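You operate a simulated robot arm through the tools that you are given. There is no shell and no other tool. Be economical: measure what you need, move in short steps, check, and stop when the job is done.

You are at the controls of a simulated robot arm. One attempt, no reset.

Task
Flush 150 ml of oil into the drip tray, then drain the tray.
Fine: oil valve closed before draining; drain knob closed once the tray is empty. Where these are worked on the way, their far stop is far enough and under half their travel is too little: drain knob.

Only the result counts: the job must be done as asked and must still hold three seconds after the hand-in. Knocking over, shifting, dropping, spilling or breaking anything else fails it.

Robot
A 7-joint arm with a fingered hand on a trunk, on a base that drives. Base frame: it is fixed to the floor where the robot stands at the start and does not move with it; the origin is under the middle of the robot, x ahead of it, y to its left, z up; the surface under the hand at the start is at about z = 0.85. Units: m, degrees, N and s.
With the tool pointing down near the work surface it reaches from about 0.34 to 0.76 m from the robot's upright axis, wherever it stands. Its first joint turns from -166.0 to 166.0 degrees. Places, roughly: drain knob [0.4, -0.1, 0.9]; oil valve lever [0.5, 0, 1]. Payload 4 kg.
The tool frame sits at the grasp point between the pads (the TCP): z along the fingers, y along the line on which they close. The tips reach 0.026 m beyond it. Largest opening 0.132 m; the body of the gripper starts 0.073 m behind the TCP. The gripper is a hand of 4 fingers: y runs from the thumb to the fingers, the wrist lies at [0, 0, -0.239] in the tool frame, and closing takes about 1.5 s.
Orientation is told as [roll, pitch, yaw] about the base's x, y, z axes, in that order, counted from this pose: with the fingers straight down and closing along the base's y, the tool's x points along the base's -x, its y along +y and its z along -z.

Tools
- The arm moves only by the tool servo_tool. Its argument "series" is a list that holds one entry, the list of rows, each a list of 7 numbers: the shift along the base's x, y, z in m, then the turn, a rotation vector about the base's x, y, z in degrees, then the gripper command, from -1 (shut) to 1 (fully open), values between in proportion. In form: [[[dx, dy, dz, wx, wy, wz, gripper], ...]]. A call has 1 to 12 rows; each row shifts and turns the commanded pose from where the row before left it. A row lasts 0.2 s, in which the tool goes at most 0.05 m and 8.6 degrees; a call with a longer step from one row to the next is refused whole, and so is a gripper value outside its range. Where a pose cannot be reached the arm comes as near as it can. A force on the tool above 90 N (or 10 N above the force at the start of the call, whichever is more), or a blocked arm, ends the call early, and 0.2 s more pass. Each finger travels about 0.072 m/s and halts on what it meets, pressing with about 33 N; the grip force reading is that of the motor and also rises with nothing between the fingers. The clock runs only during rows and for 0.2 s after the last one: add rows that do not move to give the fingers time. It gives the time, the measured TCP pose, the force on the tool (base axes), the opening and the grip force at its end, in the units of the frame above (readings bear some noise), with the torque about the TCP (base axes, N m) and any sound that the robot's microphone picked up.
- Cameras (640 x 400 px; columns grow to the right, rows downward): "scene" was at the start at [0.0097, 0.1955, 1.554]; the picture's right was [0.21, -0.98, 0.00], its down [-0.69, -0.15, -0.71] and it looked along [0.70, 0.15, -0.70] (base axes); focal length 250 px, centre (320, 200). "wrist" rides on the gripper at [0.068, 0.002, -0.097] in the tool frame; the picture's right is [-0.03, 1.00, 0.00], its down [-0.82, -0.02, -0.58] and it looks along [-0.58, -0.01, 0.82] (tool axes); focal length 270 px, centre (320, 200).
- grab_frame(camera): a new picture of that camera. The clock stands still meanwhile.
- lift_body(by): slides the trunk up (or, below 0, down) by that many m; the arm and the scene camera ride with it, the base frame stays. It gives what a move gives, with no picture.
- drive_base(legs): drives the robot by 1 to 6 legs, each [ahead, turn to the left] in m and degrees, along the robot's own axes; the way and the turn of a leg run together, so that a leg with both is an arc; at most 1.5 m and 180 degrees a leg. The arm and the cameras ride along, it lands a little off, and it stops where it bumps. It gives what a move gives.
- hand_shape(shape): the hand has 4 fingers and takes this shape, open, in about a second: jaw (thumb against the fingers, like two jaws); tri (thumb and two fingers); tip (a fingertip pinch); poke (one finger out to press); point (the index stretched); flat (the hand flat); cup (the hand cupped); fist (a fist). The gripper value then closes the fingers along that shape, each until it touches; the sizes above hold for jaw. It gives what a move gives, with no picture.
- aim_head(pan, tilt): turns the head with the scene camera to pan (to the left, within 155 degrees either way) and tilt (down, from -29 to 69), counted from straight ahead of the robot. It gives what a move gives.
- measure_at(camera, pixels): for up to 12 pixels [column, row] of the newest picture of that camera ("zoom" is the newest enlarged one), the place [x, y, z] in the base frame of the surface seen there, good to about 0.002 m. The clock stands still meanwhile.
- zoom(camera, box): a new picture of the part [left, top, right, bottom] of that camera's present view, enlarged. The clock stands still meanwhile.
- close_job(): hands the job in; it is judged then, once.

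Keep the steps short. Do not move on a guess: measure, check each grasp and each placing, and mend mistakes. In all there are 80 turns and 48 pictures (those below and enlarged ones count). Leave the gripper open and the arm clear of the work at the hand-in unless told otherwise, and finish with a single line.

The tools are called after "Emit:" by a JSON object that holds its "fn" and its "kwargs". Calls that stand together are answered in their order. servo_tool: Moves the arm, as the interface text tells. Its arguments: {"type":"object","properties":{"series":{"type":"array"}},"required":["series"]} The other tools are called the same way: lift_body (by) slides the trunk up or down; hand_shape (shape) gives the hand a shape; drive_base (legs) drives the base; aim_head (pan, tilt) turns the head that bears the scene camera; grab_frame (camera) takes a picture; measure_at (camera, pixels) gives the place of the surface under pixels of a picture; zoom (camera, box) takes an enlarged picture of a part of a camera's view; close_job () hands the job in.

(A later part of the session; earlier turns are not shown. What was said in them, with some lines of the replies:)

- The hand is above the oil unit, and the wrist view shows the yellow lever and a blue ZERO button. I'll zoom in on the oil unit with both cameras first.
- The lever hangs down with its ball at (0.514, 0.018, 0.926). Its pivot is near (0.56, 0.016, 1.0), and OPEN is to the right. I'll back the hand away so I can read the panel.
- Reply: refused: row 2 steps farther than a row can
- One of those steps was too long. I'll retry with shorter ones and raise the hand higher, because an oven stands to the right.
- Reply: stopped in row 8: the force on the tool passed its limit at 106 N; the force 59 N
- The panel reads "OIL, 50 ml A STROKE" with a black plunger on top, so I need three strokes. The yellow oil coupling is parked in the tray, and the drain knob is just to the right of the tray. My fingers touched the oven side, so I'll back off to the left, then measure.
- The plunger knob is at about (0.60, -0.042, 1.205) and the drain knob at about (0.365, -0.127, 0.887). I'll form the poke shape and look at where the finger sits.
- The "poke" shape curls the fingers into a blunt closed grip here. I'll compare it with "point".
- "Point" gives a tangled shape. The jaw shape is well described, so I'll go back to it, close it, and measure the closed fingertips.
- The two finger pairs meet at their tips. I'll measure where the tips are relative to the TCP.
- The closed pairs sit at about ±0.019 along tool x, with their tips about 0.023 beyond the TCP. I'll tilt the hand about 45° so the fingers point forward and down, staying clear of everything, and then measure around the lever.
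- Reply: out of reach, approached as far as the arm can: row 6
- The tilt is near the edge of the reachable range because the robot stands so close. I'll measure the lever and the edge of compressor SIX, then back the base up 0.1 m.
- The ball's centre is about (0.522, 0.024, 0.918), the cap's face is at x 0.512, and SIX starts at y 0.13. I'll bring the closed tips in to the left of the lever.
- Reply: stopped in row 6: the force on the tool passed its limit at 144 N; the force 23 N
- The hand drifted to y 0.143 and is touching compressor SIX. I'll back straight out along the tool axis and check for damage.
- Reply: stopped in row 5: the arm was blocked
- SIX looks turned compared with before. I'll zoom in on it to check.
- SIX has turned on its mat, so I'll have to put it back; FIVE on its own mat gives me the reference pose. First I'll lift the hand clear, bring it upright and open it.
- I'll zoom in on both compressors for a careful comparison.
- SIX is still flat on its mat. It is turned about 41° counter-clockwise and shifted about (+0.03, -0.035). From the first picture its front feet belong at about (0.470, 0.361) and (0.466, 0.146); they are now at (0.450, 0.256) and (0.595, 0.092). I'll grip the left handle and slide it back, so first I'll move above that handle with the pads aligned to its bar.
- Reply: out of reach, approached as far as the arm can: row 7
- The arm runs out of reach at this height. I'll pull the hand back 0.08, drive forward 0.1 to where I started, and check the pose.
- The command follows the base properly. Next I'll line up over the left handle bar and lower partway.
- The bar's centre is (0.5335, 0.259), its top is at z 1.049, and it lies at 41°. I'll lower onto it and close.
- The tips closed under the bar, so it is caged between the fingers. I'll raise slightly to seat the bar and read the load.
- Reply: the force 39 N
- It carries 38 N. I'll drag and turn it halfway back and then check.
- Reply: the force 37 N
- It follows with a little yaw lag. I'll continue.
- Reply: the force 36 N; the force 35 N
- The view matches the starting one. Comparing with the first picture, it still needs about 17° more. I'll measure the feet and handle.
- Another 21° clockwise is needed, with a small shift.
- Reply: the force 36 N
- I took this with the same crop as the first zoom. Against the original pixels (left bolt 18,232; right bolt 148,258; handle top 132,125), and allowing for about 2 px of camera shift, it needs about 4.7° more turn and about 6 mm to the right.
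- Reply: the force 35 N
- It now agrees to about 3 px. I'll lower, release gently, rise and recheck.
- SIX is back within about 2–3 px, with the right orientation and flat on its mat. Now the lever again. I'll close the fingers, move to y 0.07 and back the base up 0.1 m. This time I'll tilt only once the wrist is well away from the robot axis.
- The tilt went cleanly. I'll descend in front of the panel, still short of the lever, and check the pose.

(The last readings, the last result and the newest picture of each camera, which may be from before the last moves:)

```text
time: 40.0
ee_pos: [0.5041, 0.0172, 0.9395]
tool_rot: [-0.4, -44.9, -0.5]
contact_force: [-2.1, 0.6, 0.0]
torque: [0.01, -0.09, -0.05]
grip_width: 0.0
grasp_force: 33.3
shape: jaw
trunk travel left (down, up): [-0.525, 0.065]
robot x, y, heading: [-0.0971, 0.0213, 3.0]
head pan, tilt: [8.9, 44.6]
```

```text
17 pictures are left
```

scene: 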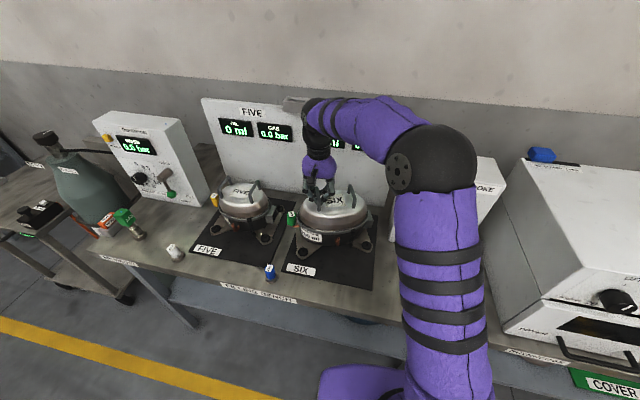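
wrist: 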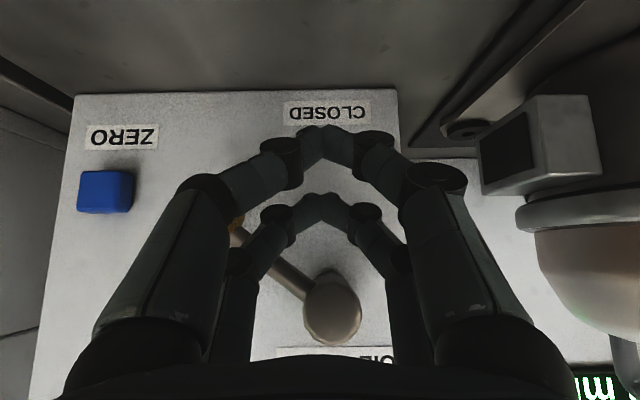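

The lever moves easily and is about 40° open, with its rod seen going up-left in the wrist view. I'll follow its arc: right, then up from below.

Emit:
{"fn": "servo_tool", "kwargs": {"series": [[[0, -0.014, 0.006, 0, 0, 0, -1], [0, -0.014, 0.008, 0, 0, 0, -1], [0, -0.012, 0.01, 0, 0, 0, -1], [0, -0.008, 0.01, 0, 0, 0, -1], [0, -0.006, 0.01, 0, 0, 0, -1], [0, 0, 0, 0, 0, 0, -1]]]}}

Emit:
{"fn": "grab_frame", "kwargs": {"camera": "wrist"}}

```text
time: 41.4
ee_pos: [0.4937, -0.0268, 0.9789]
tool_rot: [0.2, -43.7, 0.1]
contact_force: [-53.2, 27.3, -28.4]
torque: [-0.61, 0.03, 0.51]
grip_width: 0.0
grasp_force: 33.4
shape: jaw
trunk travel left (down, up): [-0.525, 0.065]
robot x, y, heading: [-0.1021, 0.0217, 3.0]
head pan, tilt: [8.9, 44.6]
```

```text
16 pictures are left
```

wrist: 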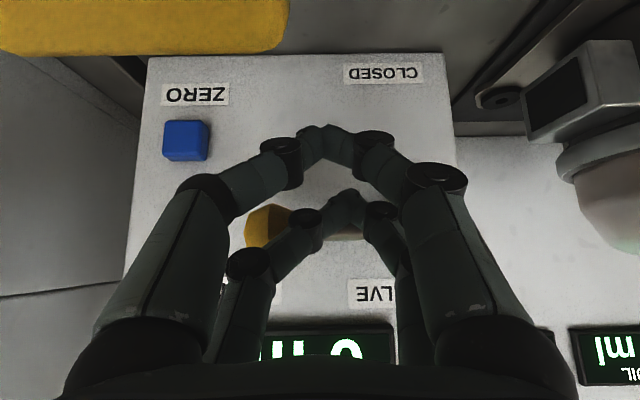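

The lever looks about horizontal and pushes back, so it is near its stop. The camera housing is close to the yellow coupling, so I'll ease left and then up, not backwards.

Emit:
{"fn": "servo_tool", "kwargs": {"series": [[[0, 0.01, -0.003, 0, 0, 0, -1], [0, 0.03, 0, 0, 0, 0, -1], [0, 0.04, 0, 0, 0, 0, -1], [-0.02, 0.02, 0.03, 0, 0, 0, -1], [-0.02, 0, 0.04, 0, 0, 0, -1], [0, 0, 0.045, 0, 0, 0, -1], [0, 0, 0.045, 0, 0, 0, -1]]]}}

Emit:
{"fn": "grab_frame", "kwargs": {"camera": "wrist"}}

```text
time: 42.2
ee_pos: [0.4927, -0.0033, 0.9738]
tool_rot: [-1.4, -43.7, -2.9]
contact_force: [-39.1, -24.6, -4.7]
torque: [0.26, -0.31, -0.1]
grip_width: 0.0
grasp_force: 33.2
shape: jaw
trunk travel left (down, up): [-0.525, 0.065]
robot x, y, heading: [-0.099, 0.0257, 3.0]
head pan, tilt: [8.9, 44.6]
stopped in row 3: the force on the tool passed its limit at 96 N (the readings are from after the stop); the commanded pose is now the measured one
```

```text
15 pictures are left
```

wrist: 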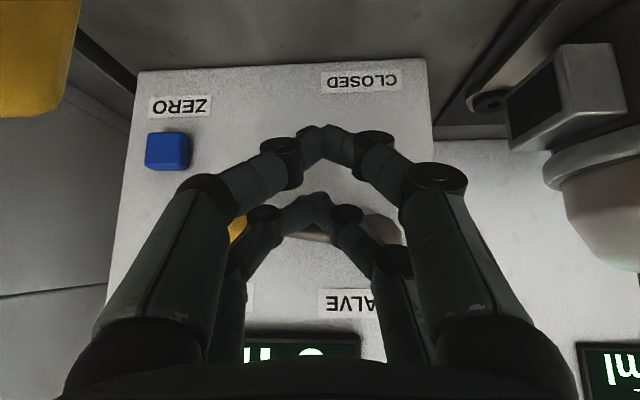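

The finger flank is caught on the lever cap. I'll withdraw along the finger axis (back and up), which clears both the lever and the coupling.

Emit:
{"fn": "servo_tool", "kwargs": {"series": [[[-0.015, 0, 0.013, 0, 0, 0, -1], [-0.02, 0, 0.022, 0, 0, 0, -1], [-0.02, 0.005, 0.03, 0, 0, 0, -1], [0, 0.01, 0.04, 0, 0, 0, -1], [0, 0.01, 0.04, 0, 0, 0, -1], [0, 0.01, 0.03, 0, 0, 0, -1], [0, 0, 0, 0, 0, 0, -1]]]}}

Emit:
{"fn": "grab_frame", "kwargs": {"camera": "wrist"}}

```text
time: 43.8
ee_pos: [0.4442, 0.038, 1.151]
tool_rot: [-1.2, -44.0, -2.1]
contact_force: [-0.2, 0.1, -0.5]
torque: [0.0, 0.0, 0.0]
grip_width: 0.0
grasp_force: 33.1
shape: jaw
trunk travel left (down, up): [-0.525, 0.065]
robot x, y, heading: [-0.1009, 0.0223, 3.1]
head pan, tilt: [8.9, 44.6]
```

```text
14 pictures are left
```

wrist: 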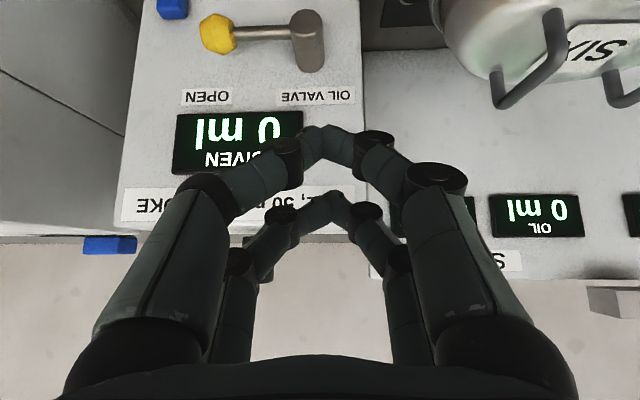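

The lever is horizontal at OPEN. Next is the plunger: I'll bring the hand upright above panel height, drive forward 0.1 and measure the plunger knob.

Emit:
{"fn": "servo_tool", "kwargs": {"series": [[[0, -0.01, 0.03, 0, 7.5, 0, -1], [0, -0.01, 0.03, 0, 7.5, 0, -1], [0, -0.01, 0.03, 0, 7.5, 0, -1], [0, -0.01, 0.02, 0, 7.5, 0, -1], [0, -0.01, 0.01, 0, 7.5, 0, -1], [0, -0.01, 0, 0.8, 6.5, 1.8, -1], [0, 0, 0, 0, 0, 0, -1]]]}}

Emit:
{"fn": "drive_base", "kwargs": {"legs": [[0.1, 0]]}}

Emit:
{"fn": "grab_frame", "kwargs": {"camera": "wrist"}}

```text
time: 45.4
ee_pos: [0.4435, -0.0213, 1.2706]
tool_rot: [-1.9, 0.1, 0.1]
contact_force: [-1.3, 0.2, 0.3]
torque: [-0.01, 0.01, 0.01]
grip_width: 0.0
grasp_force: 33.2
shape: jaw
trunk travel left (down, up): [-0.525, 0.065]
robot x, y, heading: [-0.1003, 0.0233, 3.1]
head pan, tilt: [8.9, 44.6]
```

```text
time: 46.5
ee_pos: [0.5418, -0.0164, 1.269]
tool_rot: [-1.9, 0.0, 0.1]
contact_force: [0.1, 0.0, -0.4]
torque: [0.0, 0.02, -0.01]
grip_width: 0.0
grasp_force: 32.7
shape: jaw
trunk travel left (down, up): [-0.525, 0.065]
robot x, y, heading: [-0.0021, 0.03, 3.2]
head pan, tilt: [8.9, 44.6]
```

```text
13 pictures are left
```

wrist: 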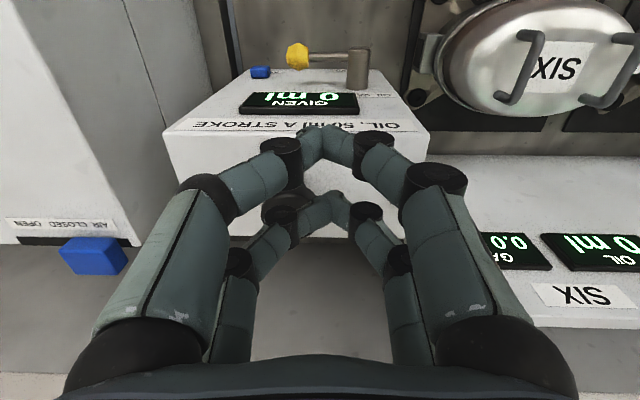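

Emit:
{"fn": "measure_at", "kwargs": {"camera": "wrist", "pixels": [[270, 203], [265, 212], [280, 198], [300, 193], [310, 195], [318, 192], [335, 193], [350, 206], [310, 220], [310, 235], [330, 235]]}}

```text
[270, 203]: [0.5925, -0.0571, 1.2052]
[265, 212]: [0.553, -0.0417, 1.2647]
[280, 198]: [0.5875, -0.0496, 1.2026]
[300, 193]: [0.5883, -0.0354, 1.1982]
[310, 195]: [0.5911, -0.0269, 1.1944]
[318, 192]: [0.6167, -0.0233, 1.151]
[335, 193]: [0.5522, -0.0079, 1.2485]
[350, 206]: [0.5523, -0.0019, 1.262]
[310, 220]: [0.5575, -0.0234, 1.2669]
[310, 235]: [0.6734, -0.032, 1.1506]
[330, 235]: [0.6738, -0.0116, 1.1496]
```

The plunger knob's centre is about (0.607, -0.042), with its top at z 1.205. I'll move over it and press down in small steps until it resists.

Emit:
{"fn": "servo_tool", "kwargs": {"series": [[[0.032, -0.013, 0, 0, 0, 0, -1], [0.032, -0.013, 0, 0, 0, 0, -1], [0, 0, 0, 0, 0, 0, -1]]]}}

Emit:
{"fn": "servo_tool", "kwargs": {"series": [[[0, 0, -0.02, 0, 0, 0, -1], [0, 0, -0.015, 0, 0, 0, -1], [0, 0, -0.008, 0, 0, 0, -1], [0, 0, -0.008, 0, 0, 0, -1], [0, 0, -0.008, 0, 0, 0, -1], [0, 0, -0.008, 0, 0, 0, -1], [0, 0, -0.008, 0, 0, 0, -1], [0, 0, 0, 0, 0, 0, -1]]]}}

Emit:
{"fn": "grab_frame", "kwargs": {"camera": "wrist"}}

```text
time: 47.3
ee_pos: [0.6085, -0.0415, 1.2678]
tool_rot: [-1.9, 0.0, 0.2]
contact_force: [0.9, -0.6, 0.7]
torque: [0.01, 0.03, 0.03]
grip_width: 0.0
grasp_force: 33.1
shape: jaw
trunk travel left (down, up): [-0.525, 0.065]
robot x, y, heading: [0.001, 0.031, 2.8]
head pan, tilt: [8.9, 44.6]
```

```text
time: 49.1
ee_pos: [0.6065, -0.0414, 1.2026]
tool_rot: [-2.0, -1.1, 0.3]
contact_force: [12.8, 5.2, 54.4]
torque: [0.37, -0.74, -0.11]
grip_width: 0.0
grasp_force: 33.1
shape: jaw
trunk travel left (down, up): [-0.525, 0.065]
robot x, y, heading: [0.0004, 0.0249, 2.8]
head pan, tilt: [8.9, 44.6]
heard: click
```

```text
12 pictures are left
```

wrist: 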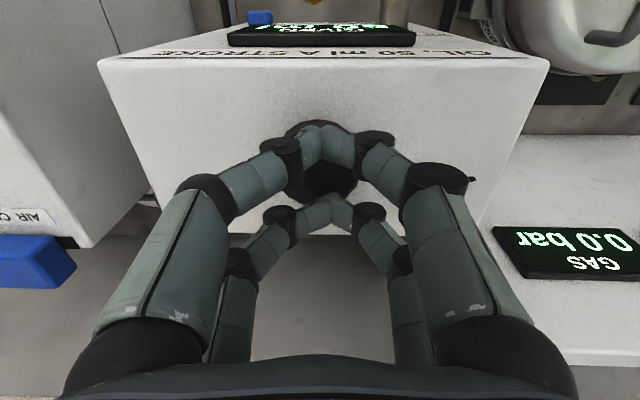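

I heard a click at z 1.203 with 54 N. I'll raise fully and read the counter.

Emit:
{"fn": "servo_tool", "kwargs": {"series": [[[0, 0, 0.03, 0, 0, 0, -1], [0, 0, 0.038, 0, 0, 0, -1], [0, 0, 0, 0, 0, 0, -1], [0, 0, 0, 0, 0, 0, -1]]]}}

Emit:
{"fn": "zoom", "kwargs": {"camera": "wrist", "box": [200, 0, 440, 150]}}

```text
time: 50.1
ee_pos: [0.6075, -0.044, 1.2643]
tool_rot: [-2.0, 0.1, 0.2]
contact_force: [0.4, -0.4, -1.2]
torque: [0.02, 0.0, 0.01]
grip_width: 0.0
grasp_force: 33.0
shape: jaw
trunk travel left (down, up): [-0.525, 0.065]
robot x, y, heading: [-0.0021, 0.0307, 2.9]
head pan, tilt: [8.9, 44.6]
```

```text
2.67 times, centred on (320, 75) of wrist
```

zoom: 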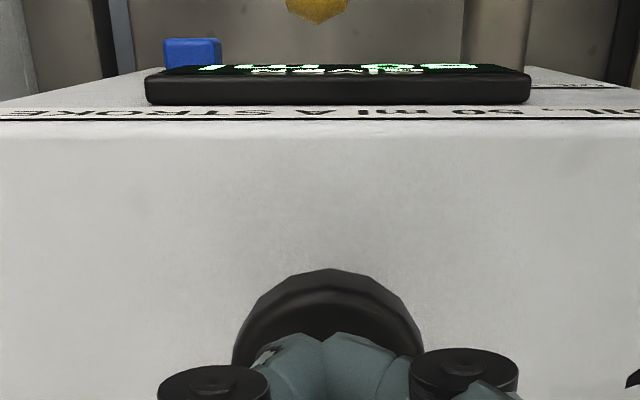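

The plunger sprang back. I'll do the second stroke with the same motion.

Emit:
{"fn": "servo_tool", "kwargs": {"series": [[[0, 0.002, -0.02, 0, 0, 0, -1], [0, 0, -0.015, 0, 0, 0, -1], [0, 0, -0.008, 0, 0, 0, -1], [0, 0, -0.008, 0, 0, 0, -1], [0, 0, -0.008, 0, 0, 0, -1], [0, 0, -0.008, 0, 0, 0, -1], [0, 0, -0.006, 0, 0, 0, -1], [0, 0, 0, 0, 0, 0, -1]]]}}

Emit:
{"fn": "servo_tool", "kwargs": {"series": [[[0, 0, 0.03, 0, 0, 0, -1], [0, 0, 0.043, 0, 0, 0, -1], [-0.04, 0, 0, 0, 0, 0, -1], [-0.04, 0, 0, 0, 0, 0, -1], [-0.04, 0, 0, 0, 0, 0, -1], [0, 0, 0, 0, 0, 0, -1]]]}}

Emit:
{"fn": "grab_frame", "kwargs": {"camera": "wrist"}}

```text
time: 51.9
ee_pos: [0.606, -0.039, 1.2009]
tool_rot: [-2.1, -1.4, 0.2]
contact_force: [16.4, 0.9, 70.7]
torque: [0.26, -0.62, 0.01]
grip_width: 0.0
grasp_force: 32.9
shape: jaw
trunk travel left (down, up): [-0.525, 0.065]
robot x, y, heading: [-0.0003, 0.0311, 2.8]
head pan, tilt: [8.9, 44.6]
heard: click
```

```text
time: 53.3
ee_pos: [0.4843, -0.0408, 1.2621]
tool_rot: [-1.9, 0.0, 0.1]
contact_force: [0.2, 0.0, -0.6]
torque: [-0.05, -0.02, -0.01]
grip_width: 0.0
grasp_force: 32.6
shape: jaw
trunk travel left (down, up): [-0.525, 0.065]
robot x, y, heading: [-0.0032, 0.0246, 2.8]
head pan, tilt: [8.9, 44.6]
```

```text
10 pictures are left
```

wrist: 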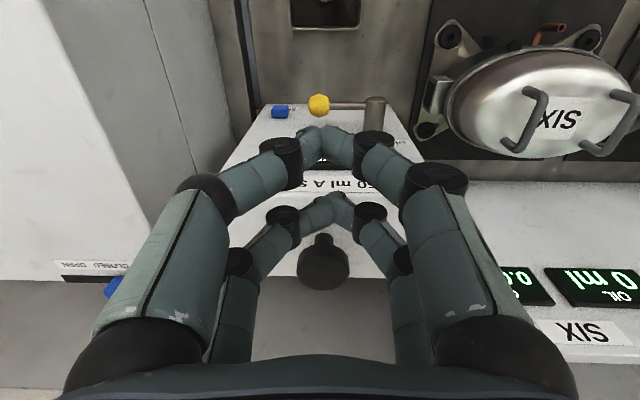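

There is now dark oil in the tray (top of the picture), but the fingers hide the counter. Two clicks make 100 ml, so I'll do the third stroke.

Emit:
{"fn": "servo_tool", "kwargs": {"series": [[[0.041, 0, 0, 0, 0, 0, -1], [0.041, 0, 0, 0, 0, 0, -1], [0.041, 0, 0, 0, 0, 0, -1], [0, 0, -0.02, 0, 0, 0, -1], [0, 0, -0.015, 0, 0, 0, -1], [0, 0, -0.008, 0, 0, 0, -1], [0, 0, -0.008, 0, 0, 0, -1], [0, 0, -0.008, 0, 0, 0, -1], [0, 0, -0.008, 0, 0, 0, -1], [0, 0, -0.006, 0, 0, 0, -1], [0, 0, 0, 0, 0, 0, -1]]]}}

Emit:
{"fn": "servo_tool", "kwargs": {"series": [[[0, 0, 0.03, 0, 0, 0, -1], [0, 0, 0.043, 0, 0, 0, -1], [-0.04, -0.01, 0, 0, 0, 0, -1], [-0.04, -0.02, 0, 0, 0, 0, -1], [-0.04, -0.02, 0, 0, 0, 0, -1], [-0.04, 0, 0, 0, 0, 0, -1], [0, 0, 0, 0, 0, 0, -1]]]}}

Emit:
{"fn": "grab_frame", "kwargs": {"camera": "wrist"}}

```text
time: 55.7
ee_pos: [0.609, -0.0396, 1.2013]
tool_rot: [-2.0, -1.4, 0.0]
contact_force: [19.0, 0.3, 70.9]
torque: [0.13, -0.52, -0.08]
grip_width: 0.0
grasp_force: 33.0
shape: jaw
trunk travel left (down, up): [-0.525, 0.065]
robot x, y, heading: [0.0007, 0.0266, 2.8]
head pan, tilt: [8.9, 44.6]
heard: click
```

```text
time: 57.3
ee_pos: [0.4469, -0.0907, 1.2646]
tool_rot: [-1.9, 0.0, 0.2]
contact_force: [0.2, 0.7, 0.1]
torque: [0.0, 0.0, -0.02]
grip_width: 0.0
grasp_force: 33.1
shape: jaw
trunk travel left (down, up): [-0.525, 0.065]
robot x, y, heading: [0.0011, 0.0265, 2.9]
head pan, tilt: [8.9, 44.6]
```

```text
9 pictures are left
```

wrist: 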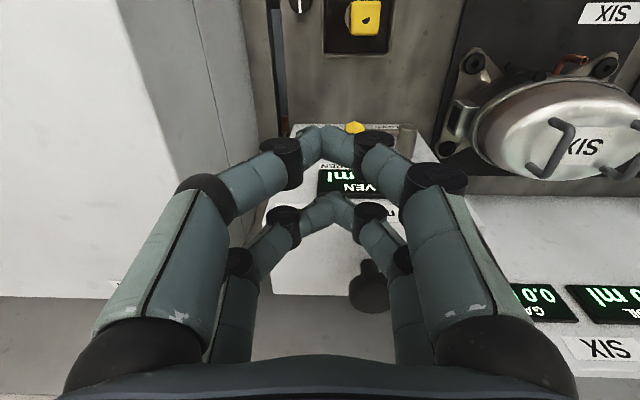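

I heard three clicks, so 150 ml. Now I'll close the valve. I'll back up 0.08 m, tilt only about 17° so the camera clears the coupling, press the ball down from above, then push it left.

Emit:
{"fn": "drive_base", "kwargs": {"legs": [[-0.08, 0]]}}

Emit:
{"fn": "servo_tool", "kwargs": {"series": [[[0.025, 0.005, -0.04, 0, 0, 0, -1], [0.025, 0.005, -0.04, 0, -8.5, 0, -1], [0.025, 0.005, -0.04, 0, -8.5, 0, -1], [0, 0.008, -0.04, 0, 0, 0, -1], [0, 0, 0, 0, 0, 0, -1]]]}}

```text
time: 58.4
ee_pos: [0.3646, -0.0936, 1.2643]
tool_rot: [-1.9, -0.1, 0.2]
contact_force: [-0.4, 1.0, -0.1]
torque: [0.01, -0.04, -0.01]
grip_width: 0.0001
grasp_force: 33.0
shape: jaw
trunk travel left (down, up): [-0.525, 0.065]
robot x, y, heading: [-0.081, 0.0235, 2.9]
head pan, tilt: [8.9, 44.6]
```

```text
time: 59.6
ee_pos: [0.4406, -0.0722, 1.1046]
tool_rot: [-2.0, -17.0, 0.1]
contact_force: [-1.1, 0.0, -0.1]
torque: [0.01, 0.0, 0.02]
grip_width: 0.0
grasp_force: 33.0
shape: jaw
trunk travel left (down, up): [-0.525, 0.065]
robot x, y, heading: [-0.0801, 0.0214, 3.1]
head pan, tilt: [8.9, 44.6]
```

Next I'll move forward above the ball and press down.

Emit:
{"fn": "servo_tool", "kwargs": {"series": [[[0.027, 0.003, -0.02, 0, 0, 0, -1], [0.027, 0.003, -0.02, 0, 0, 0, -1], [0, 0, -0.02, 0, 0, 0, -1], [0, 0, -0.015, 0, 0, 0, -1], [0, 0, -0.015, 0, 0, 0, -1], [0, 0, -0.015, 0, 0, 0, -1], [0, 0, -0.015, 0, 0, 0, -1], [0, 0, -0.015, 0, 0, 0, -1], [0, 0, -0.015, 0, 0, 0, -1], [0, 0, 0, 0, 0, 0, -1]]]}}

Emit:
{"fn": "grab_frame", "kwargs": {"camera": "wrist"}}

```text
time: 61.8
ee_pos: [0.4938, -0.0658, 0.954]
tool_rot: [-2.0, -17.1, 0.1]
contact_force: [-0.6, -0.2, 0.0]
torque: [-0.01, 0.0, 0.0]
grip_width: 0.0001
grasp_force: 32.7
shape: jaw
trunk travel left (down, up): [-0.525, 0.065]
robot x, y, heading: [-0.0811, 0.0238, 2.8]
head pan, tilt: [8.9, 44.6]
```

```text
8 pictures are left
```

wrist: 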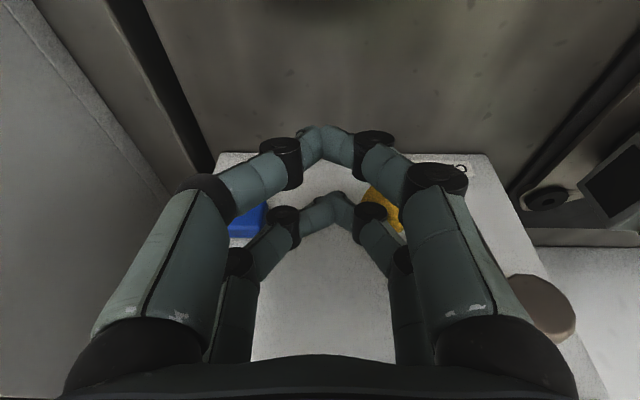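

The ball is now just left of the tips. I'll sweep left to bring the lever down to CLOSED.

Emit:
{"fn": "servo_tool", "kwargs": {"series": [[[0, 0.012, -0.004, 0, 0, 0, -1], [0, 0.012, -0.006, 0, 0, 0, -1], [0, 0.012, -0.006, 0, 0, 0, -1], [0, 0.01, 0, 0, 0, 0, -1], [0, 0.008, 0, 0, 0, 0, -1], [0, 0.008, 0, 0, 0, 0, -1], [0, 0.006, 0, 0, 0, 0, -1], [0, 0, 0, 0, 0, 0, -1]]]}}

Emit:
{"fn": "grab_frame", "kwargs": {"camera": "wrist"}}

```text
time: 63.6
ee_pos: [0.4919, -0.0013, 0.9384]
tool_rot: [-1.9, -16.8, 0.0]
contact_force: [-16.6, -22.7, 1.8]
torque: [-0.12, 0.05, -0.24]
grip_width: 0.0001
grasp_force: 32.8
shape: jaw
trunk travel left (down, up): [-0.525, 0.065]
robot x, y, heading: [-0.0809, 0.0226, 3.0]
head pan, tilt: [8.9, 44.6]
```

```text
7 pictures are left
```

wrist: 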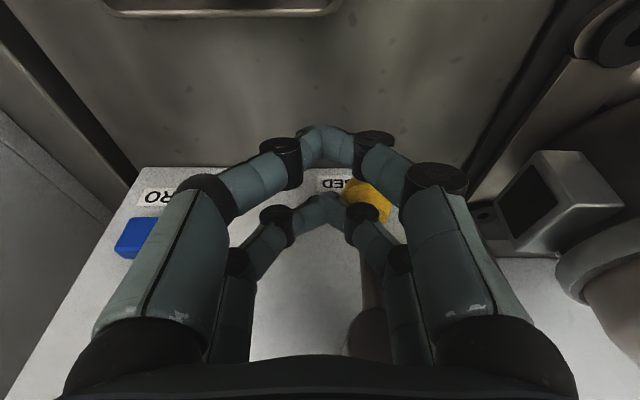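

The lever is pushing back at its stop. I'll measure the ball to confirm it's closed.

Emit:
{"fn": "measure_at", "kwargs": {"camera": "wrist", "pixels": [[365, 205], [372, 200], [370, 290], [367, 330]]}}

Emit:
{"fn": "servo_tool", "kwargs": {"series": [[[0, -0.012, 0, 0, 0, 0, -1], [-0.005, -0.02, 0.02, 0, 0, 0, -1], [-0.01, -0.005, 0.04, 0, 0, 0, -1], [-0.01, 0, 0.045, 0, 0, 0, -1], [-0.01, 0, 0.045, 0, 8.5, 0, 1], [0, -0.01, 0.01, 2, 8.3, 0, 1], [-0.03, -0.03, 0, 0, 0, 0, 1], [-0.03, -0.03, 0, 0, 0, 0, 1], [0, 0, 0, 0, 0, 0, 1]]]}}

```text
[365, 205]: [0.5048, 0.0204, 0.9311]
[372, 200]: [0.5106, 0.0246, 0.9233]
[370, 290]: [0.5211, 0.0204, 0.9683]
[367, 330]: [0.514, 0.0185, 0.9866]
```

```text
time: 65.6
ee_pos: [0.4, -0.1034, 1.0966]
tool_rot: [0.1, -0.2, 0.1]
contact_force: [-0.7, -1.4, 0.1]
torque: [0.03, -0.03, -0.02]
grip_width: 0.1319
grasp_force: 0.0
shape: jaw
trunk travel left (down, up): [-0.525, 0.065]
robot x, y, heading: [-0.0844, 0.0245, 3.1]
head pan, tilt: [8.9, 44.6]
```

The ball is back at y 0.022, so the valve is closed, and the hand is open and clear. Next is the drain knob at (0.362, -0.128). The coupling stands beside it, so I'll turn the hand 90° to put its narrow side towards the coupling and lean the wrist slightly away.

Emit:
{"fn": "servo_tool", "kwargs": {"series": [[[-0.01, -0.008, -0.01, 0, 0, 8.5, 0.2], [-0.01, -0.008, -0.01, 0, 0, 8.5, 0.2], [-0.01, -0.009, -0.01, 0, 0, 8.5, 0.2], [-0.008, 0, 0, 0, 0, 8.5, 0.2], [0, 0, 0, 0, 0, 8.5, 0.2], [0, 0, 0, 0, 0, 8.5, 0.2], [0, 0, 0, 0, 0, 8.5, 0.2], [0, 0, 0, 0, 0, 8.5, 0.2], [0, 0, 0, 0, 0, 8.5, 0.2], [0, 0, 0, 0, 0, 8.5, 0.2], [0, 0, 0, 8, 0, 0, 0.2], [0, 0, 0, 0, 0, 0, 0.2]]]}}

Emit:
{"fn": "grab_frame", "kwargs": {"camera": "wrist"}}

```text
time: 68.2
ee_pos: [0.362, -0.1293, 1.0683]
tool_rot: [0.7, -8.2, 84.9]
contact_force: [-0.6, -0.8, -0.4]
torque: [0.02, 0.02, 0.0]
grip_width: 0.0796
grasp_force: 0.1
shape: jaw
trunk travel left (down, up): [-0.525, 0.065]
robot x, y, heading: [-0.0815, 0.0229, 3.0]
head pan, tilt: [8.9, 44.6]
```

```text
6 pictures are left
```

wrist: 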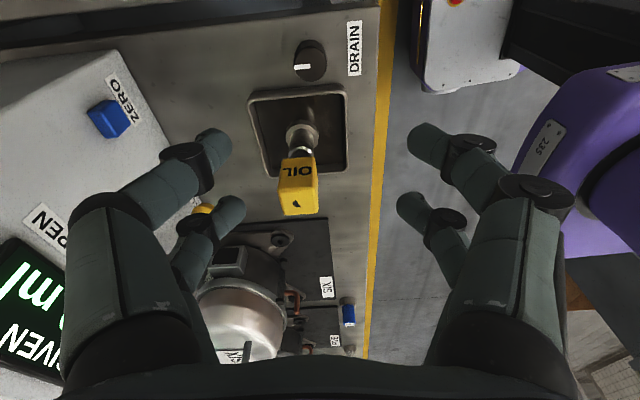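

I can see the knob at (308, 60), so I'll measure it precisely.

Emit:
{"fn": "measure_at", "kwargs": {"camera": "wrist", "pixels": [[308, 58], [294, 58], [324, 60], [308, 44], [308, 72], [298, 68], [298, 205], [318, 180], [278, 180], [300, 91]]}}

```text
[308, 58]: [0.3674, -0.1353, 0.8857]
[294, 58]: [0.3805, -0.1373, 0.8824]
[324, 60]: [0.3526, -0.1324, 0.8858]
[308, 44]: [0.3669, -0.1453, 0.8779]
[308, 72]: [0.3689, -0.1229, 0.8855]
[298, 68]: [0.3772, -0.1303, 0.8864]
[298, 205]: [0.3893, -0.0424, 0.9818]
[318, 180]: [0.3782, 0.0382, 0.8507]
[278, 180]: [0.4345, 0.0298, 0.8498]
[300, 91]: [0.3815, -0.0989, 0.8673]
```

The knob's centre is (0.366, -0.130) and its top is at 0.887; the tray rim is at 0.873. I'll descend to TCP z 0.900 and close on it.

Emit:
{"fn": "servo_tool", "kwargs": {"series": [[[0.004, -0.001, -0.04, 0, 0, 0, 0.2], [0, 0, -0.04, 0, 0, 0, 0.2], [0, 0, -0.04, 0, 0, 0, 0.1], [0, 0, -0.03, 0, 0, 0, 0], [0, 0, -0.018, 0, 0, 0, 0], [0, 0, 0, 0, 0, 0, -0.3], [0, 0, 0, 0, 0, 0, -0.6], [0, 0, 0, 0, 0, 0, -1], [0, 0, 0, 0, 0, 0, -1], [0, 0, 0, 0, 0, 0, -1], [0, 0, 0, 0, 0, 0, -1]]]}}

```text
time: 70.6
ee_pos: [0.3644, -0.1195, 0.904]
tool_rot: [0.6, -8.0, 85.6]
contact_force: [-3.2, 61.7, 19.4]
torque: [-9.24, -0.21, -0.97]
grip_width: 0.0133
grasp_force: 32.8
shape: jaw
trunk travel left (down, up): [-0.525, 0.065]
robot x, y, heading: [-0.082, 0.0202, 2.8]
head pan, tilt: [8.9, 44.6]
```

The hand is being pushed +61 N, so the camera side is touching the oven at this yaw. I'll release, shift left to unload it and rise straight up.

Emit:
{"fn": "servo_tool", "kwargs": {"series": [[[0, 0.0, 0, 0, 0, 0, -0.4], [0, 0.0, 0, 0, 0, 0, 0], [0, 0, 0, -4, 0, 0, 0.1], [0, 0, 0.005, -4, 0, 0, 0.1], [0, 0, 0.04, 0, 0, 0, 0.1], [0, 0.0, 0.05, 0, 0, 0, 0.1], [0, 0.0, 0.05, 0, 0, 0, 0.1], [0, 0, 0.03, 0, 0, 0, 0.1]]]}}

Emit:
{"fn": "grab_frame", "kwargs": {"camera": "wrist"}}

```text
time: 72.4
ee_pos: [0.3641, -0.1309, 1.0748]
tool_rot: [0.0, -0.2, 85.0]
contact_force: [-0.1, 0.7, 0.6]
torque: [-0.02, 0.01, 0.0]
grip_width: 0.0724
grasp_force: 0.1
shape: jaw
trunk travel left (down, up): [-0.525, 0.065]
robot x, y, heading: [-0.0846, 0.0224, 3.0]
head pan, tilt: [8.9, 44.6]
```

```text
5 pictures are left
```

wrist: 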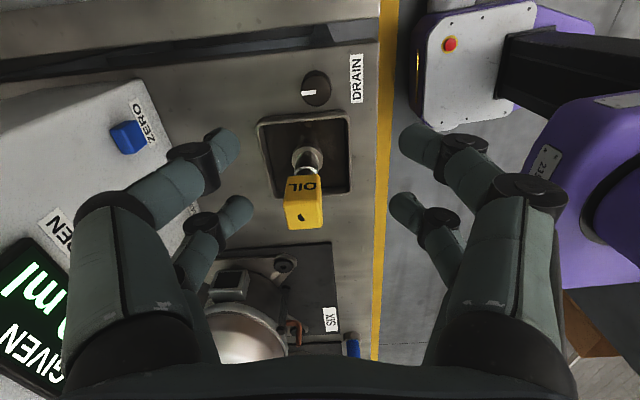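

The knob and coupling are untouched. I'll go to yaw 0, camera towards the robot, with just a slight lean, and centre on the knob.

Emit:
{"fn": "servo_tool", "kwargs": {"series": [[[0.002, 0.001, -0.01, 0, 0, -8.5, 0], [0, 0, 0, 0, 0, -8.5, 0], [0, 0, 0, 0, 0, -8.5, 0], [0, 0, 0, 0, 0, -8.5, 0], [0, 0, 0, 0, 0, -8.5, 0], [0, 0, 0, 0, 0, -8.5, 0], [0, 0, 0, 0, 0, -8.5, 0], [0, 0, 0, 0, 0, -8.5, 0], [0, 0, 0, 0, 0, -8.5, 0], [0, 0, 0, 0, 0, -8.5, 0], [0, 0, 0, 3, 0, 0, 0], [0, 0, 0, 0, 0, 0, 0]]]}}

Emit:
{"fn": "servo_tool", "kwargs": {"series": [[[0, 0, -0.04, 0, 0, 0, -0.05], [0, 0, -0.04, 0, 0, 0, -0.1], [0, 0, -0.04, 0, 0, 0, -0.1], [0, 0, -0.03, 0, 0, 0, -0.1], [0, 0, -0.011, 0, 0, 0, -0.1], [0, 0, 0, 0, 0, 0, -0.1]]]}}

```text
time: 75.0
ee_pos: [0.3676, -0.1291, 1.0655]
tool_rot: [3.1, -0.3, 0.0]
contact_force: [0.4, 0.7, -0.1]
torque: [0.04, -0.01, 0.0]
grip_width: 0.0666
grasp_force: 0.2
shape: jaw
trunk travel left (down, up): [-0.525, 0.065]
robot x, y, heading: [-0.0802, 0.0233, 3.2]
head pan, tilt: [8.9, 44.6]
```

```text
time: 76.4
ee_pos: [0.3672, -0.1283, 0.9029]
tool_rot: [3.1, -0.1, 0.1]
contact_force: [0.0, 0.5, 0.2]
torque: [0.01, 0.03, -0.03]
grip_width: 0.0598
grasp_force: 0.1
shape: jaw
trunk travel left (down, up): [-0.525, 0.065]
robot x, y, heading: [-0.0814, 0.0257, 2.9]
head pan, tilt: [8.9, 44.6]
```

No contact. I'll close on the knob and try a small turn counter-clockwise.

Emit:
{"fn": "servo_tool", "kwargs": {"series": [[[-0.001, -0.001, -0.003, 0, 0, 0, -0.4], [0, 0, 0, 0, 0, 0, -0.7], [0, 0, 0, 0, 0, 0, -1], [0, 0, 0, 0, 0, 0, -1], [0, 0, 0, 0, 0, 0, -1], [0, 0, 0, 0, 0, 0, -1]]]}}

Emit:
{"fn": "servo_tool", "kwargs": {"series": [[[0, 0, 0, 0, 0, 6, -1], [0, 0, 0, 0, 0, 6, -1], [0, 0, 0, 0, 0, 6, -1], [0, 0, 0, 0, 0, 0, -1]]]}}

Emit:
{"fn": "zoom", "kwargs": {"camera": "wrist", "box": [200, 60, 440, 210]}}

```text
time: 77.8
ee_pos: [0.367, -0.1296, 0.8998]
tool_rot: [3.0, -0.2, 0.1]
contact_force: [5.6, 1.5, -6.6]
torque: [-0.04, -0.22, 0.11]
grip_width: 0.001
grasp_force: 33.7
shape: jaw
trunk travel left (down, up): [-0.525, 0.065]
robot x, y, heading: [-0.0811, 0.0247, 3.0]
head pan, tilt: [8.9, 44.6]
```

```text
time: 78.8
ee_pos: [0.3666, -0.1299, 0.9012]
tool_rot: [3.1, 0.0, 18.2]
contact_force: [6.2, 5.5, -9.6]
torque: [0.07, -0.14, 0.01]
grip_width: 0.0011
grasp_force: 32.9
shape: jaw
trunk travel left (down, up): [-0.525, 0.065]
robot x, y, heading: [-0.084, 0.0249, 3.1]
head pan, tilt: [8.9, 44.6]
```

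```text
2.67 times, centred on (320, 135) of wrist
```

zoom: 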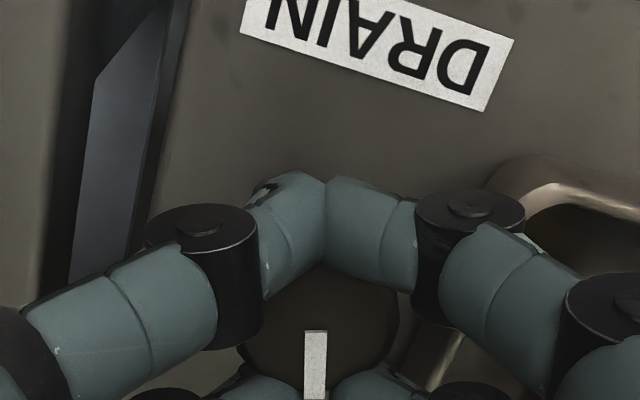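

The white pointer stayed aligned with the hand while the DRAIN label tilted, so the knob turns counter-clockwise with the grip. I'll continue, watching the torque.

Emit:
{"fn": "servo_tool", "kwargs": {"series": [[[0, 0, 0, 0, 0, 7, -1], [0, 0, 0, 0, 0, 7, -1], [0, 0, 0, 0, 0, 7, -1], [0, 0, 0, 0, 0, 7, -1], [0, 0, 0, 0, 0, 7, -1], [0, 0, 0, 0, 0, 0, -1]]]}}

```text
time: 80.2
ee_pos: [0.3667, -0.1309, 0.9006]
tool_rot: [3.2, -0.1, 53.0]
contact_force: [-0.7, 4.5, -22.3]
torque: [0.02, -0.05, 0.02]
grip_width: 0.0005
grasp_force: 32.8
shape: jaw
trunk travel left (down, up): [-0.525, 0.065]
robot x, y, heading: [-0.0795, 0.0256, 3.0]
head pan, tilt: [8.9, 44.6]
```

Emit:
{"fn": "servo_tool", "kwargs": {"series": [[[0, 0, 0, 0, 0, 6, -1], [0, 0, 0, 0, 0, 6, -1], [0, 0, 0, 0, 0, 6, -1], [0, 0, 0, 0, 0, 6, -1], [0, 0, 0, 0, 0, 0, -1]]]}}

Emit:
{"fn": "grab_frame", "kwargs": {"camera": "wrist"}}

```text
time: 81.4
ee_pos: [0.368, -0.1308, 0.9001]
tool_rot: [3.3, -0.2, 77.2]
contact_force: [-5.5, 0.9, -19.5]
torque: [-0.05, 0.04, 0.0]
grip_width: 0.0002
grasp_force: 33.1
shape: jaw
trunk travel left (down, up): [-0.525, 0.065]
robot x, y, heading: [-0.0851, 0.0238, 3.0]
head pan, tilt: [8.9, 44.6]
```

```text
3 pictures are left
```

wrist: 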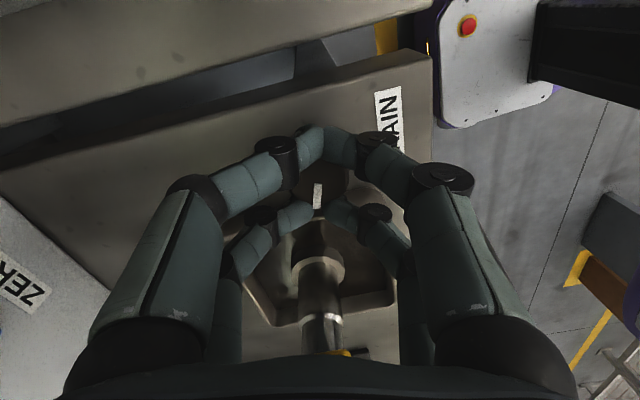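

The pointer follows, now about 77° round and pointing at the tray, and the tray looks lighter. I'll go on gently towards the stop.

Emit:
{"fn": "servo_tool", "kwargs": {"series": [[[0, 0.0, 0, 0, 0, 5, -1], [0, 0.0, 0, 0, 0, 5, -1], [0, 0, 0, 0, 0, 5, -1], [0, 0, 0, 0, 0, 0, -1], [0, 0, 0, 0, 0, 0, -1]]]}}

Emit:
{"fn": "measure_at", "kwargs": {"camera": "wrist", "pixels": [[270, 300], [262, 275], [355, 290], [360, 265], [290, 310], [385, 285], [318, 190], [318, 203]]}}

```text
time: 82.6
ee_pos: [0.3677, -0.1306, 0.9008]
tool_rot: [3.1, -0.2, 92.1]
contact_force: [-1.3, -5.9, -15.0]
torque: [-0.16, -0.06, 0.04]
grip_width: 0.0002
grasp_force: 32.8
shape: jaw
trunk travel left (down, up): [-0.525, 0.065]
robot x, y, heading: [-0.0816, 0.0236, 2.8]
head pan, tilt: [8.9, 44.6]
```

```text
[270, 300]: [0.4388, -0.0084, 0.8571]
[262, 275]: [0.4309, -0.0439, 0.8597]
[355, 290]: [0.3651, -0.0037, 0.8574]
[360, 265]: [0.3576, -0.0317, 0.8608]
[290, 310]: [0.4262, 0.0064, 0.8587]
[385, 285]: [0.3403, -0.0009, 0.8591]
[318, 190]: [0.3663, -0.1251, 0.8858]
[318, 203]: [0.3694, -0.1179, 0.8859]
```

I feel no stop yet. I'll turn a little further and then wait while it drains.

Emit:
{"fn": "servo_tool", "kwargs": {"series": [[[0, 0, 0, 0, 0, 5, -1], [0, 0, 0, 0, 0, 5, -1], [0, 0, 0, 0, 0, 5, -1], [0, 0, 0, 0, 0, 5, -1], [0, 0, 0, 0, 0, 5, -1], [0, 0, 0, 0, 0, 0, -1], [0, 0, 0, 0, 0, 0, -1], [0, 0, 0, 0, 0, 0, -1], [0, 0, 0, 0, 0, 0, -1], [0, 0, 0, 0, 0, 0, -1]]]}}

Emit:
{"fn": "zoom", "kwargs": {"camera": "wrist", "box": [200, 130, 440, 360]}}

```text
time: 84.8
ee_pos: [0.3645, -0.1291, 0.9005]
tool_rot: [3.1, -0.2, 117.0]
contact_force: [-13.4, 5.2, -3.2]
torque: [0.14, 0.29, -0.21]
grip_width: 0.0001
grasp_force: 33.1
shape: jaw
trunk travel left (down, up): [-0.525, 0.065]
robot x, y, heading: [-0.0801, 0.0239, 3.3]
head pan, tilt: [8.9, 44.6]
```

```text
1.74 times, centred on (320, 245) of wrist
```

zoom: 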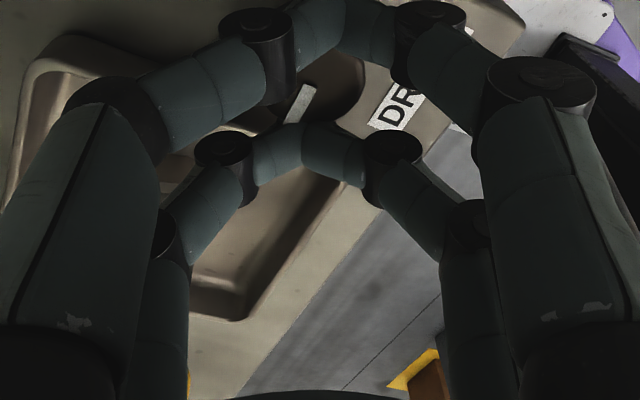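

The pointer now lags the hand, so the knob is at its far stop at about 90° open. I'll check the tray floor height to judge the oil level.

Emit:
{"fn": "measure_at", "kwargs": {"camera": "zoom", "pixels": [[225, 260], [245, 235], [215, 270], [270, 205], [240, 250], [300, 110], [310, 90], [290, 215], [160, 165]]}}

Emit:
{"fn": "servo_tool", "kwargs": {"series": [[[0, 0, 0, 0, 0, 0, -1], [0, 0, 0, 0, 0, 0, -1], [0, 0, 0, 0, 0, 0, -1], [0, 0, 0, 0, 0, 0, -1], [0, 0, 0, 0, 0, 0, -1], [0, 0, 0, 0, 0, 0, -1], [0, 0, 0, 0, 0, 0, -1], [0, 0, 0, 0, 0, 0, -1], [0, 0, 0, 0, 0, 0, -1], [0, 0, 0, 0, 0, 0, -1], [0, 0, 0, 0, 0, 0, -1], [0, 0, 0, 0, 0, 0, -1]]]}}

Emit:
{"fn": "servo_tool", "kwargs": {"series": [[[0, 0, 0, 0, 0, 0, -1], [0, 0, 0, 0, 0, 0, -1], [0, 0, 0, 0, 0, 0, -1], [0, 0, 0, 0, 0, 0, -1], [0, 0, 0, 0, 0, 0, -1], [0, 0, 0, 0, 0, 0, -1], [0, 0, 0, 0, 0, 0, -1], [0, 0, 0, 0, 0, 0, -1], [0, 0, 0, 0, 0, 0, -1], [0, 0, 0, 0, 0, 0, -1], [0, 0, 0, 0, 0, 0, -1], [0, 0, 0, 0, 0, 0, -1]]]}}

Emit:
{"fn": "servo_tool", "kwargs": {"series": [[[0, 0, 0, 0, 0, 0, -1], [0, 0, 0, 0, 0, 0, -1], [0, 0, 0, 0, 0, 0, -1], [0, 0, 0, 0, 0, 0, -1], [0, 0, 0, 0, 0, 0, -1], [0, 0, 0, 0, 0, 0, -1], [0, 0, 0, 0, 0, 0, -1], [0, 0, 0, 0, 0, 0, -1], [0, 0, 0, 0, 0, 0, -1], [0, 0, 0, 0, 0, 0, -1], [0, 0, 0, 0, 0, 0, -1], [0, 0, 0, 0, 0, 0, -1]]]}}

```text
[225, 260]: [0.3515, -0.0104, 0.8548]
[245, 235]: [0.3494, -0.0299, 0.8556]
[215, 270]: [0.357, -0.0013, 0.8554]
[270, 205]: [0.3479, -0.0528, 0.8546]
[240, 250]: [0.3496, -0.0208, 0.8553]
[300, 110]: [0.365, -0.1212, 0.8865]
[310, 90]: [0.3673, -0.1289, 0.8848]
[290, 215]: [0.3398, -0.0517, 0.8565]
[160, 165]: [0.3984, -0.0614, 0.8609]
```

```text
time: 87.4
ee_pos: [0.3663, -0.1299, 0.9009]
tool_rot: [3.2, -0.1, 117.1]
contact_force: [-15.1, 6.5, -3.9]
torque: [0.17, 0.31, -0.2]
grip_width: 0.0001
grasp_force: 32.8
shape: jaw
trunk travel left (down, up): [-0.525, 0.065]
robot x, y, heading: [-0.0827, 0.0236, 2.9]
head pan, tilt: [8.9, 44.6]
```

```text
time: 90.0
ee_pos: [0.3659, -0.1299, 0.9025]
tool_rot: [3.1, -0.2, 117.0]
contact_force: [-15.8, 6.8, -4.3]
torque: [0.15, 0.28, -0.24]
grip_width: 0.0
grasp_force: 33.2
shape: jaw
trunk travel left (down, up): [-0.525, 0.065]
robot x, y, heading: [-0.079, 0.0243, 2.9]
head pan, tilt: [8.9, 44.6]
```

```text
time: 92.6
ee_pos: [0.3658, -0.1295, 0.9014]
tool_rot: [3.1, -0.2, 117.0]
contact_force: [-14.7, 6.8, -4.4]
torque: [0.19, 0.27, -0.21]
grip_width: 0.0001
grasp_force: 33.2
shape: jaw
trunk travel left (down, up): [-0.525, 0.065]
robot x, y, heading: [-0.082, 0.0279, 2.9]
head pan, tilt: [8.9, 44.6]
```

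The tray floor reads 0.855, the same as when it was dry, and I've waited about 8 s more. The tray is empty. Now I'll turn the knob clockwise back to closed.

Emit:
{"fn": "servo_tool", "kwargs": {"series": [[[0, 0, 0, 0, 0, -7.6, -1], [0, 0, 0, 0, 0, -7.6, -1], [0, 0, 0, 0, 0, -7.6, -1], [0, 0, 0, 0, 0, -7.6, -1], [0, 0, 0, 0, 0, -7.6, -1], [0, 0, 0, 0, 0, -7.6, -1], [0, 0, 0, 0, 0, -7.6, -1], [0, 0, 0, 0, 0, -7.6, -1], [0, 0, 0, 0, 0, -7.6, -1], [0, 0, 0, 0, 0, -7.6, -1], [0, 0, 0, 0, 0, -7.6, -1], [0, 0, 0, 0, 0, -7.6, -1]]]}}

Emit:
{"fn": "servo_tool", "kwargs": {"series": [[[0, 0, 0, 0, 0, -5, -1], [0, 0, 0, 0, 0, -5, -1], [0, 0, 0, 0, 0, 0, -1]]]}}

Emit:
{"fn": "zoom", "kwargs": {"camera": "wrist", "box": [200, 60, 440, 210]}}

```text
time: 95.2
ee_pos: [0.3669, -0.1283, 0.903]
tool_rot: [2.9, -0.3, 25.8]
contact_force: [4.6, 15.7, 4.2]
torque: [0.31, -0.15, -0.01]
grip_width: 0.0001
grasp_force: 33.1
shape: jaw
trunk travel left (down, up): [-0.525, 0.065]
robot x, y, heading: [-0.082, 0.0256, 3.0]
head pan, tilt: [8.9, 44.6]
```

```text
time: 96.0
ee_pos: [0.3682, -0.1285, 0.9007]
tool_rot: [2.9, -0.3, 16.0]
contact_force: [11.4, 15.0, 12.6]
torque: [0.44, -0.18, 0.56]
grip_width: 0.0001
grasp_force: 33.1
shape: jaw
trunk travel left (down, up): [-0.525, 0.065]
robot x, y, heading: [-0.0846, 0.0255, 3.2]
head pan, tilt: [8.9, 44.6]
```

```text
2.67 times, centred on (320, 135) of wrist
```

zoom: 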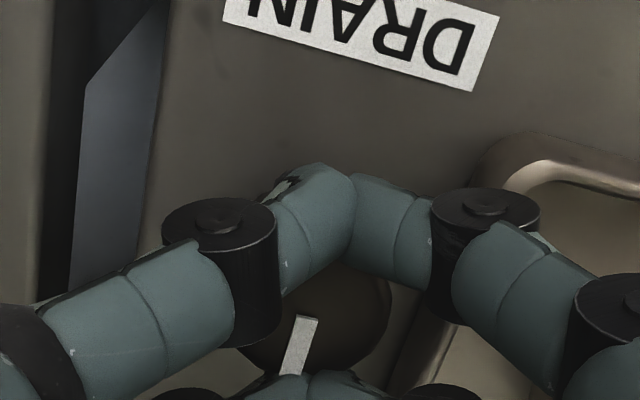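

The pointer is square to the DRAIN label again, and the stop torque is 0.56 N m, so the drain is closed. I'll release, rise straight up, and move clear with the gripper open.

Emit:
{"fn": "servo_tool", "kwargs": {"series": [[[0, 0, 0, 0, 0, 0, -0.6], [0, 0, 0, 0, 0, 0, -0.2], [0, 0, 0, 0, 0, 0, -0.1], [0, 0, 0, 0, 0, 0, -0.1], [0, 0, 0.03, 0, 0, 0, -0.1], [0, 0, 0.04, 0, 0, 0, -0.1], [0, 0, 0.05, 0, 0, 0, 0.2], [0, 0, 0.05, 0, 0, 0, 1], [0, 0, 0.05, 0, 0, 0, 1], [-0.02, 0, 0, 0, 0, 0, 1], [0, 0, 0, 0, 0, 0, 1], [0, 0, 0, 0, 0, 0, 1]]]}}

Emit:
{"fn": "grab_frame", "kwargs": {"camera": "wrist"}}

```text
time: 98.6
ee_pos: [0.3477, -0.1265, 1.1213]
tool_rot: [3.1, -0.2, 15.9]
contact_force: [0.4, 0.1, -1.1]
torque: [0.01, 0.01, -0.03]
grip_width: 0.1317
grasp_force: 0.1
shape: jaw
trunk travel left (down, up): [-0.525, 0.065]
robot x, y, heading: [-0.0814, 0.0232, 2.8]
head pan, tilt: [8.9, 44.6]
```

```text
0 pictures are left
```

wrist: 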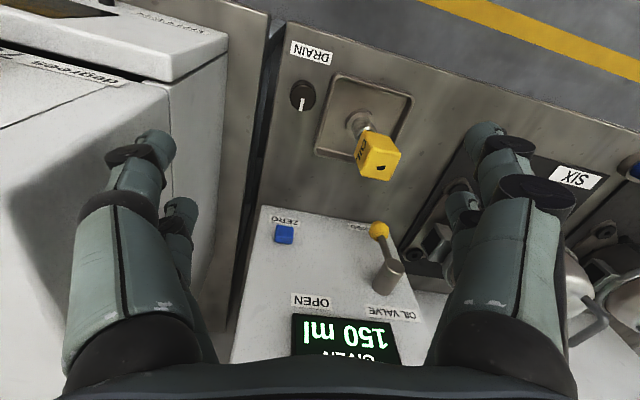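

The counter reads 150 ml, the valve lever is at CLOSED, the tray is empty and the drain knob is closed. The hand is open and clear, so I'll hand in.

Emit:
{"fn": "close_job", "kwargs": {}}

```text
The job is handed in.
```

I flushed 150 ml into the tray, closed the valve, drained the tray and closed the drain knob, but I knocked compressor SIX out of place on the way and slid it back only to within about 5 mm of where it stood, so the no-shifting condition may not hold.
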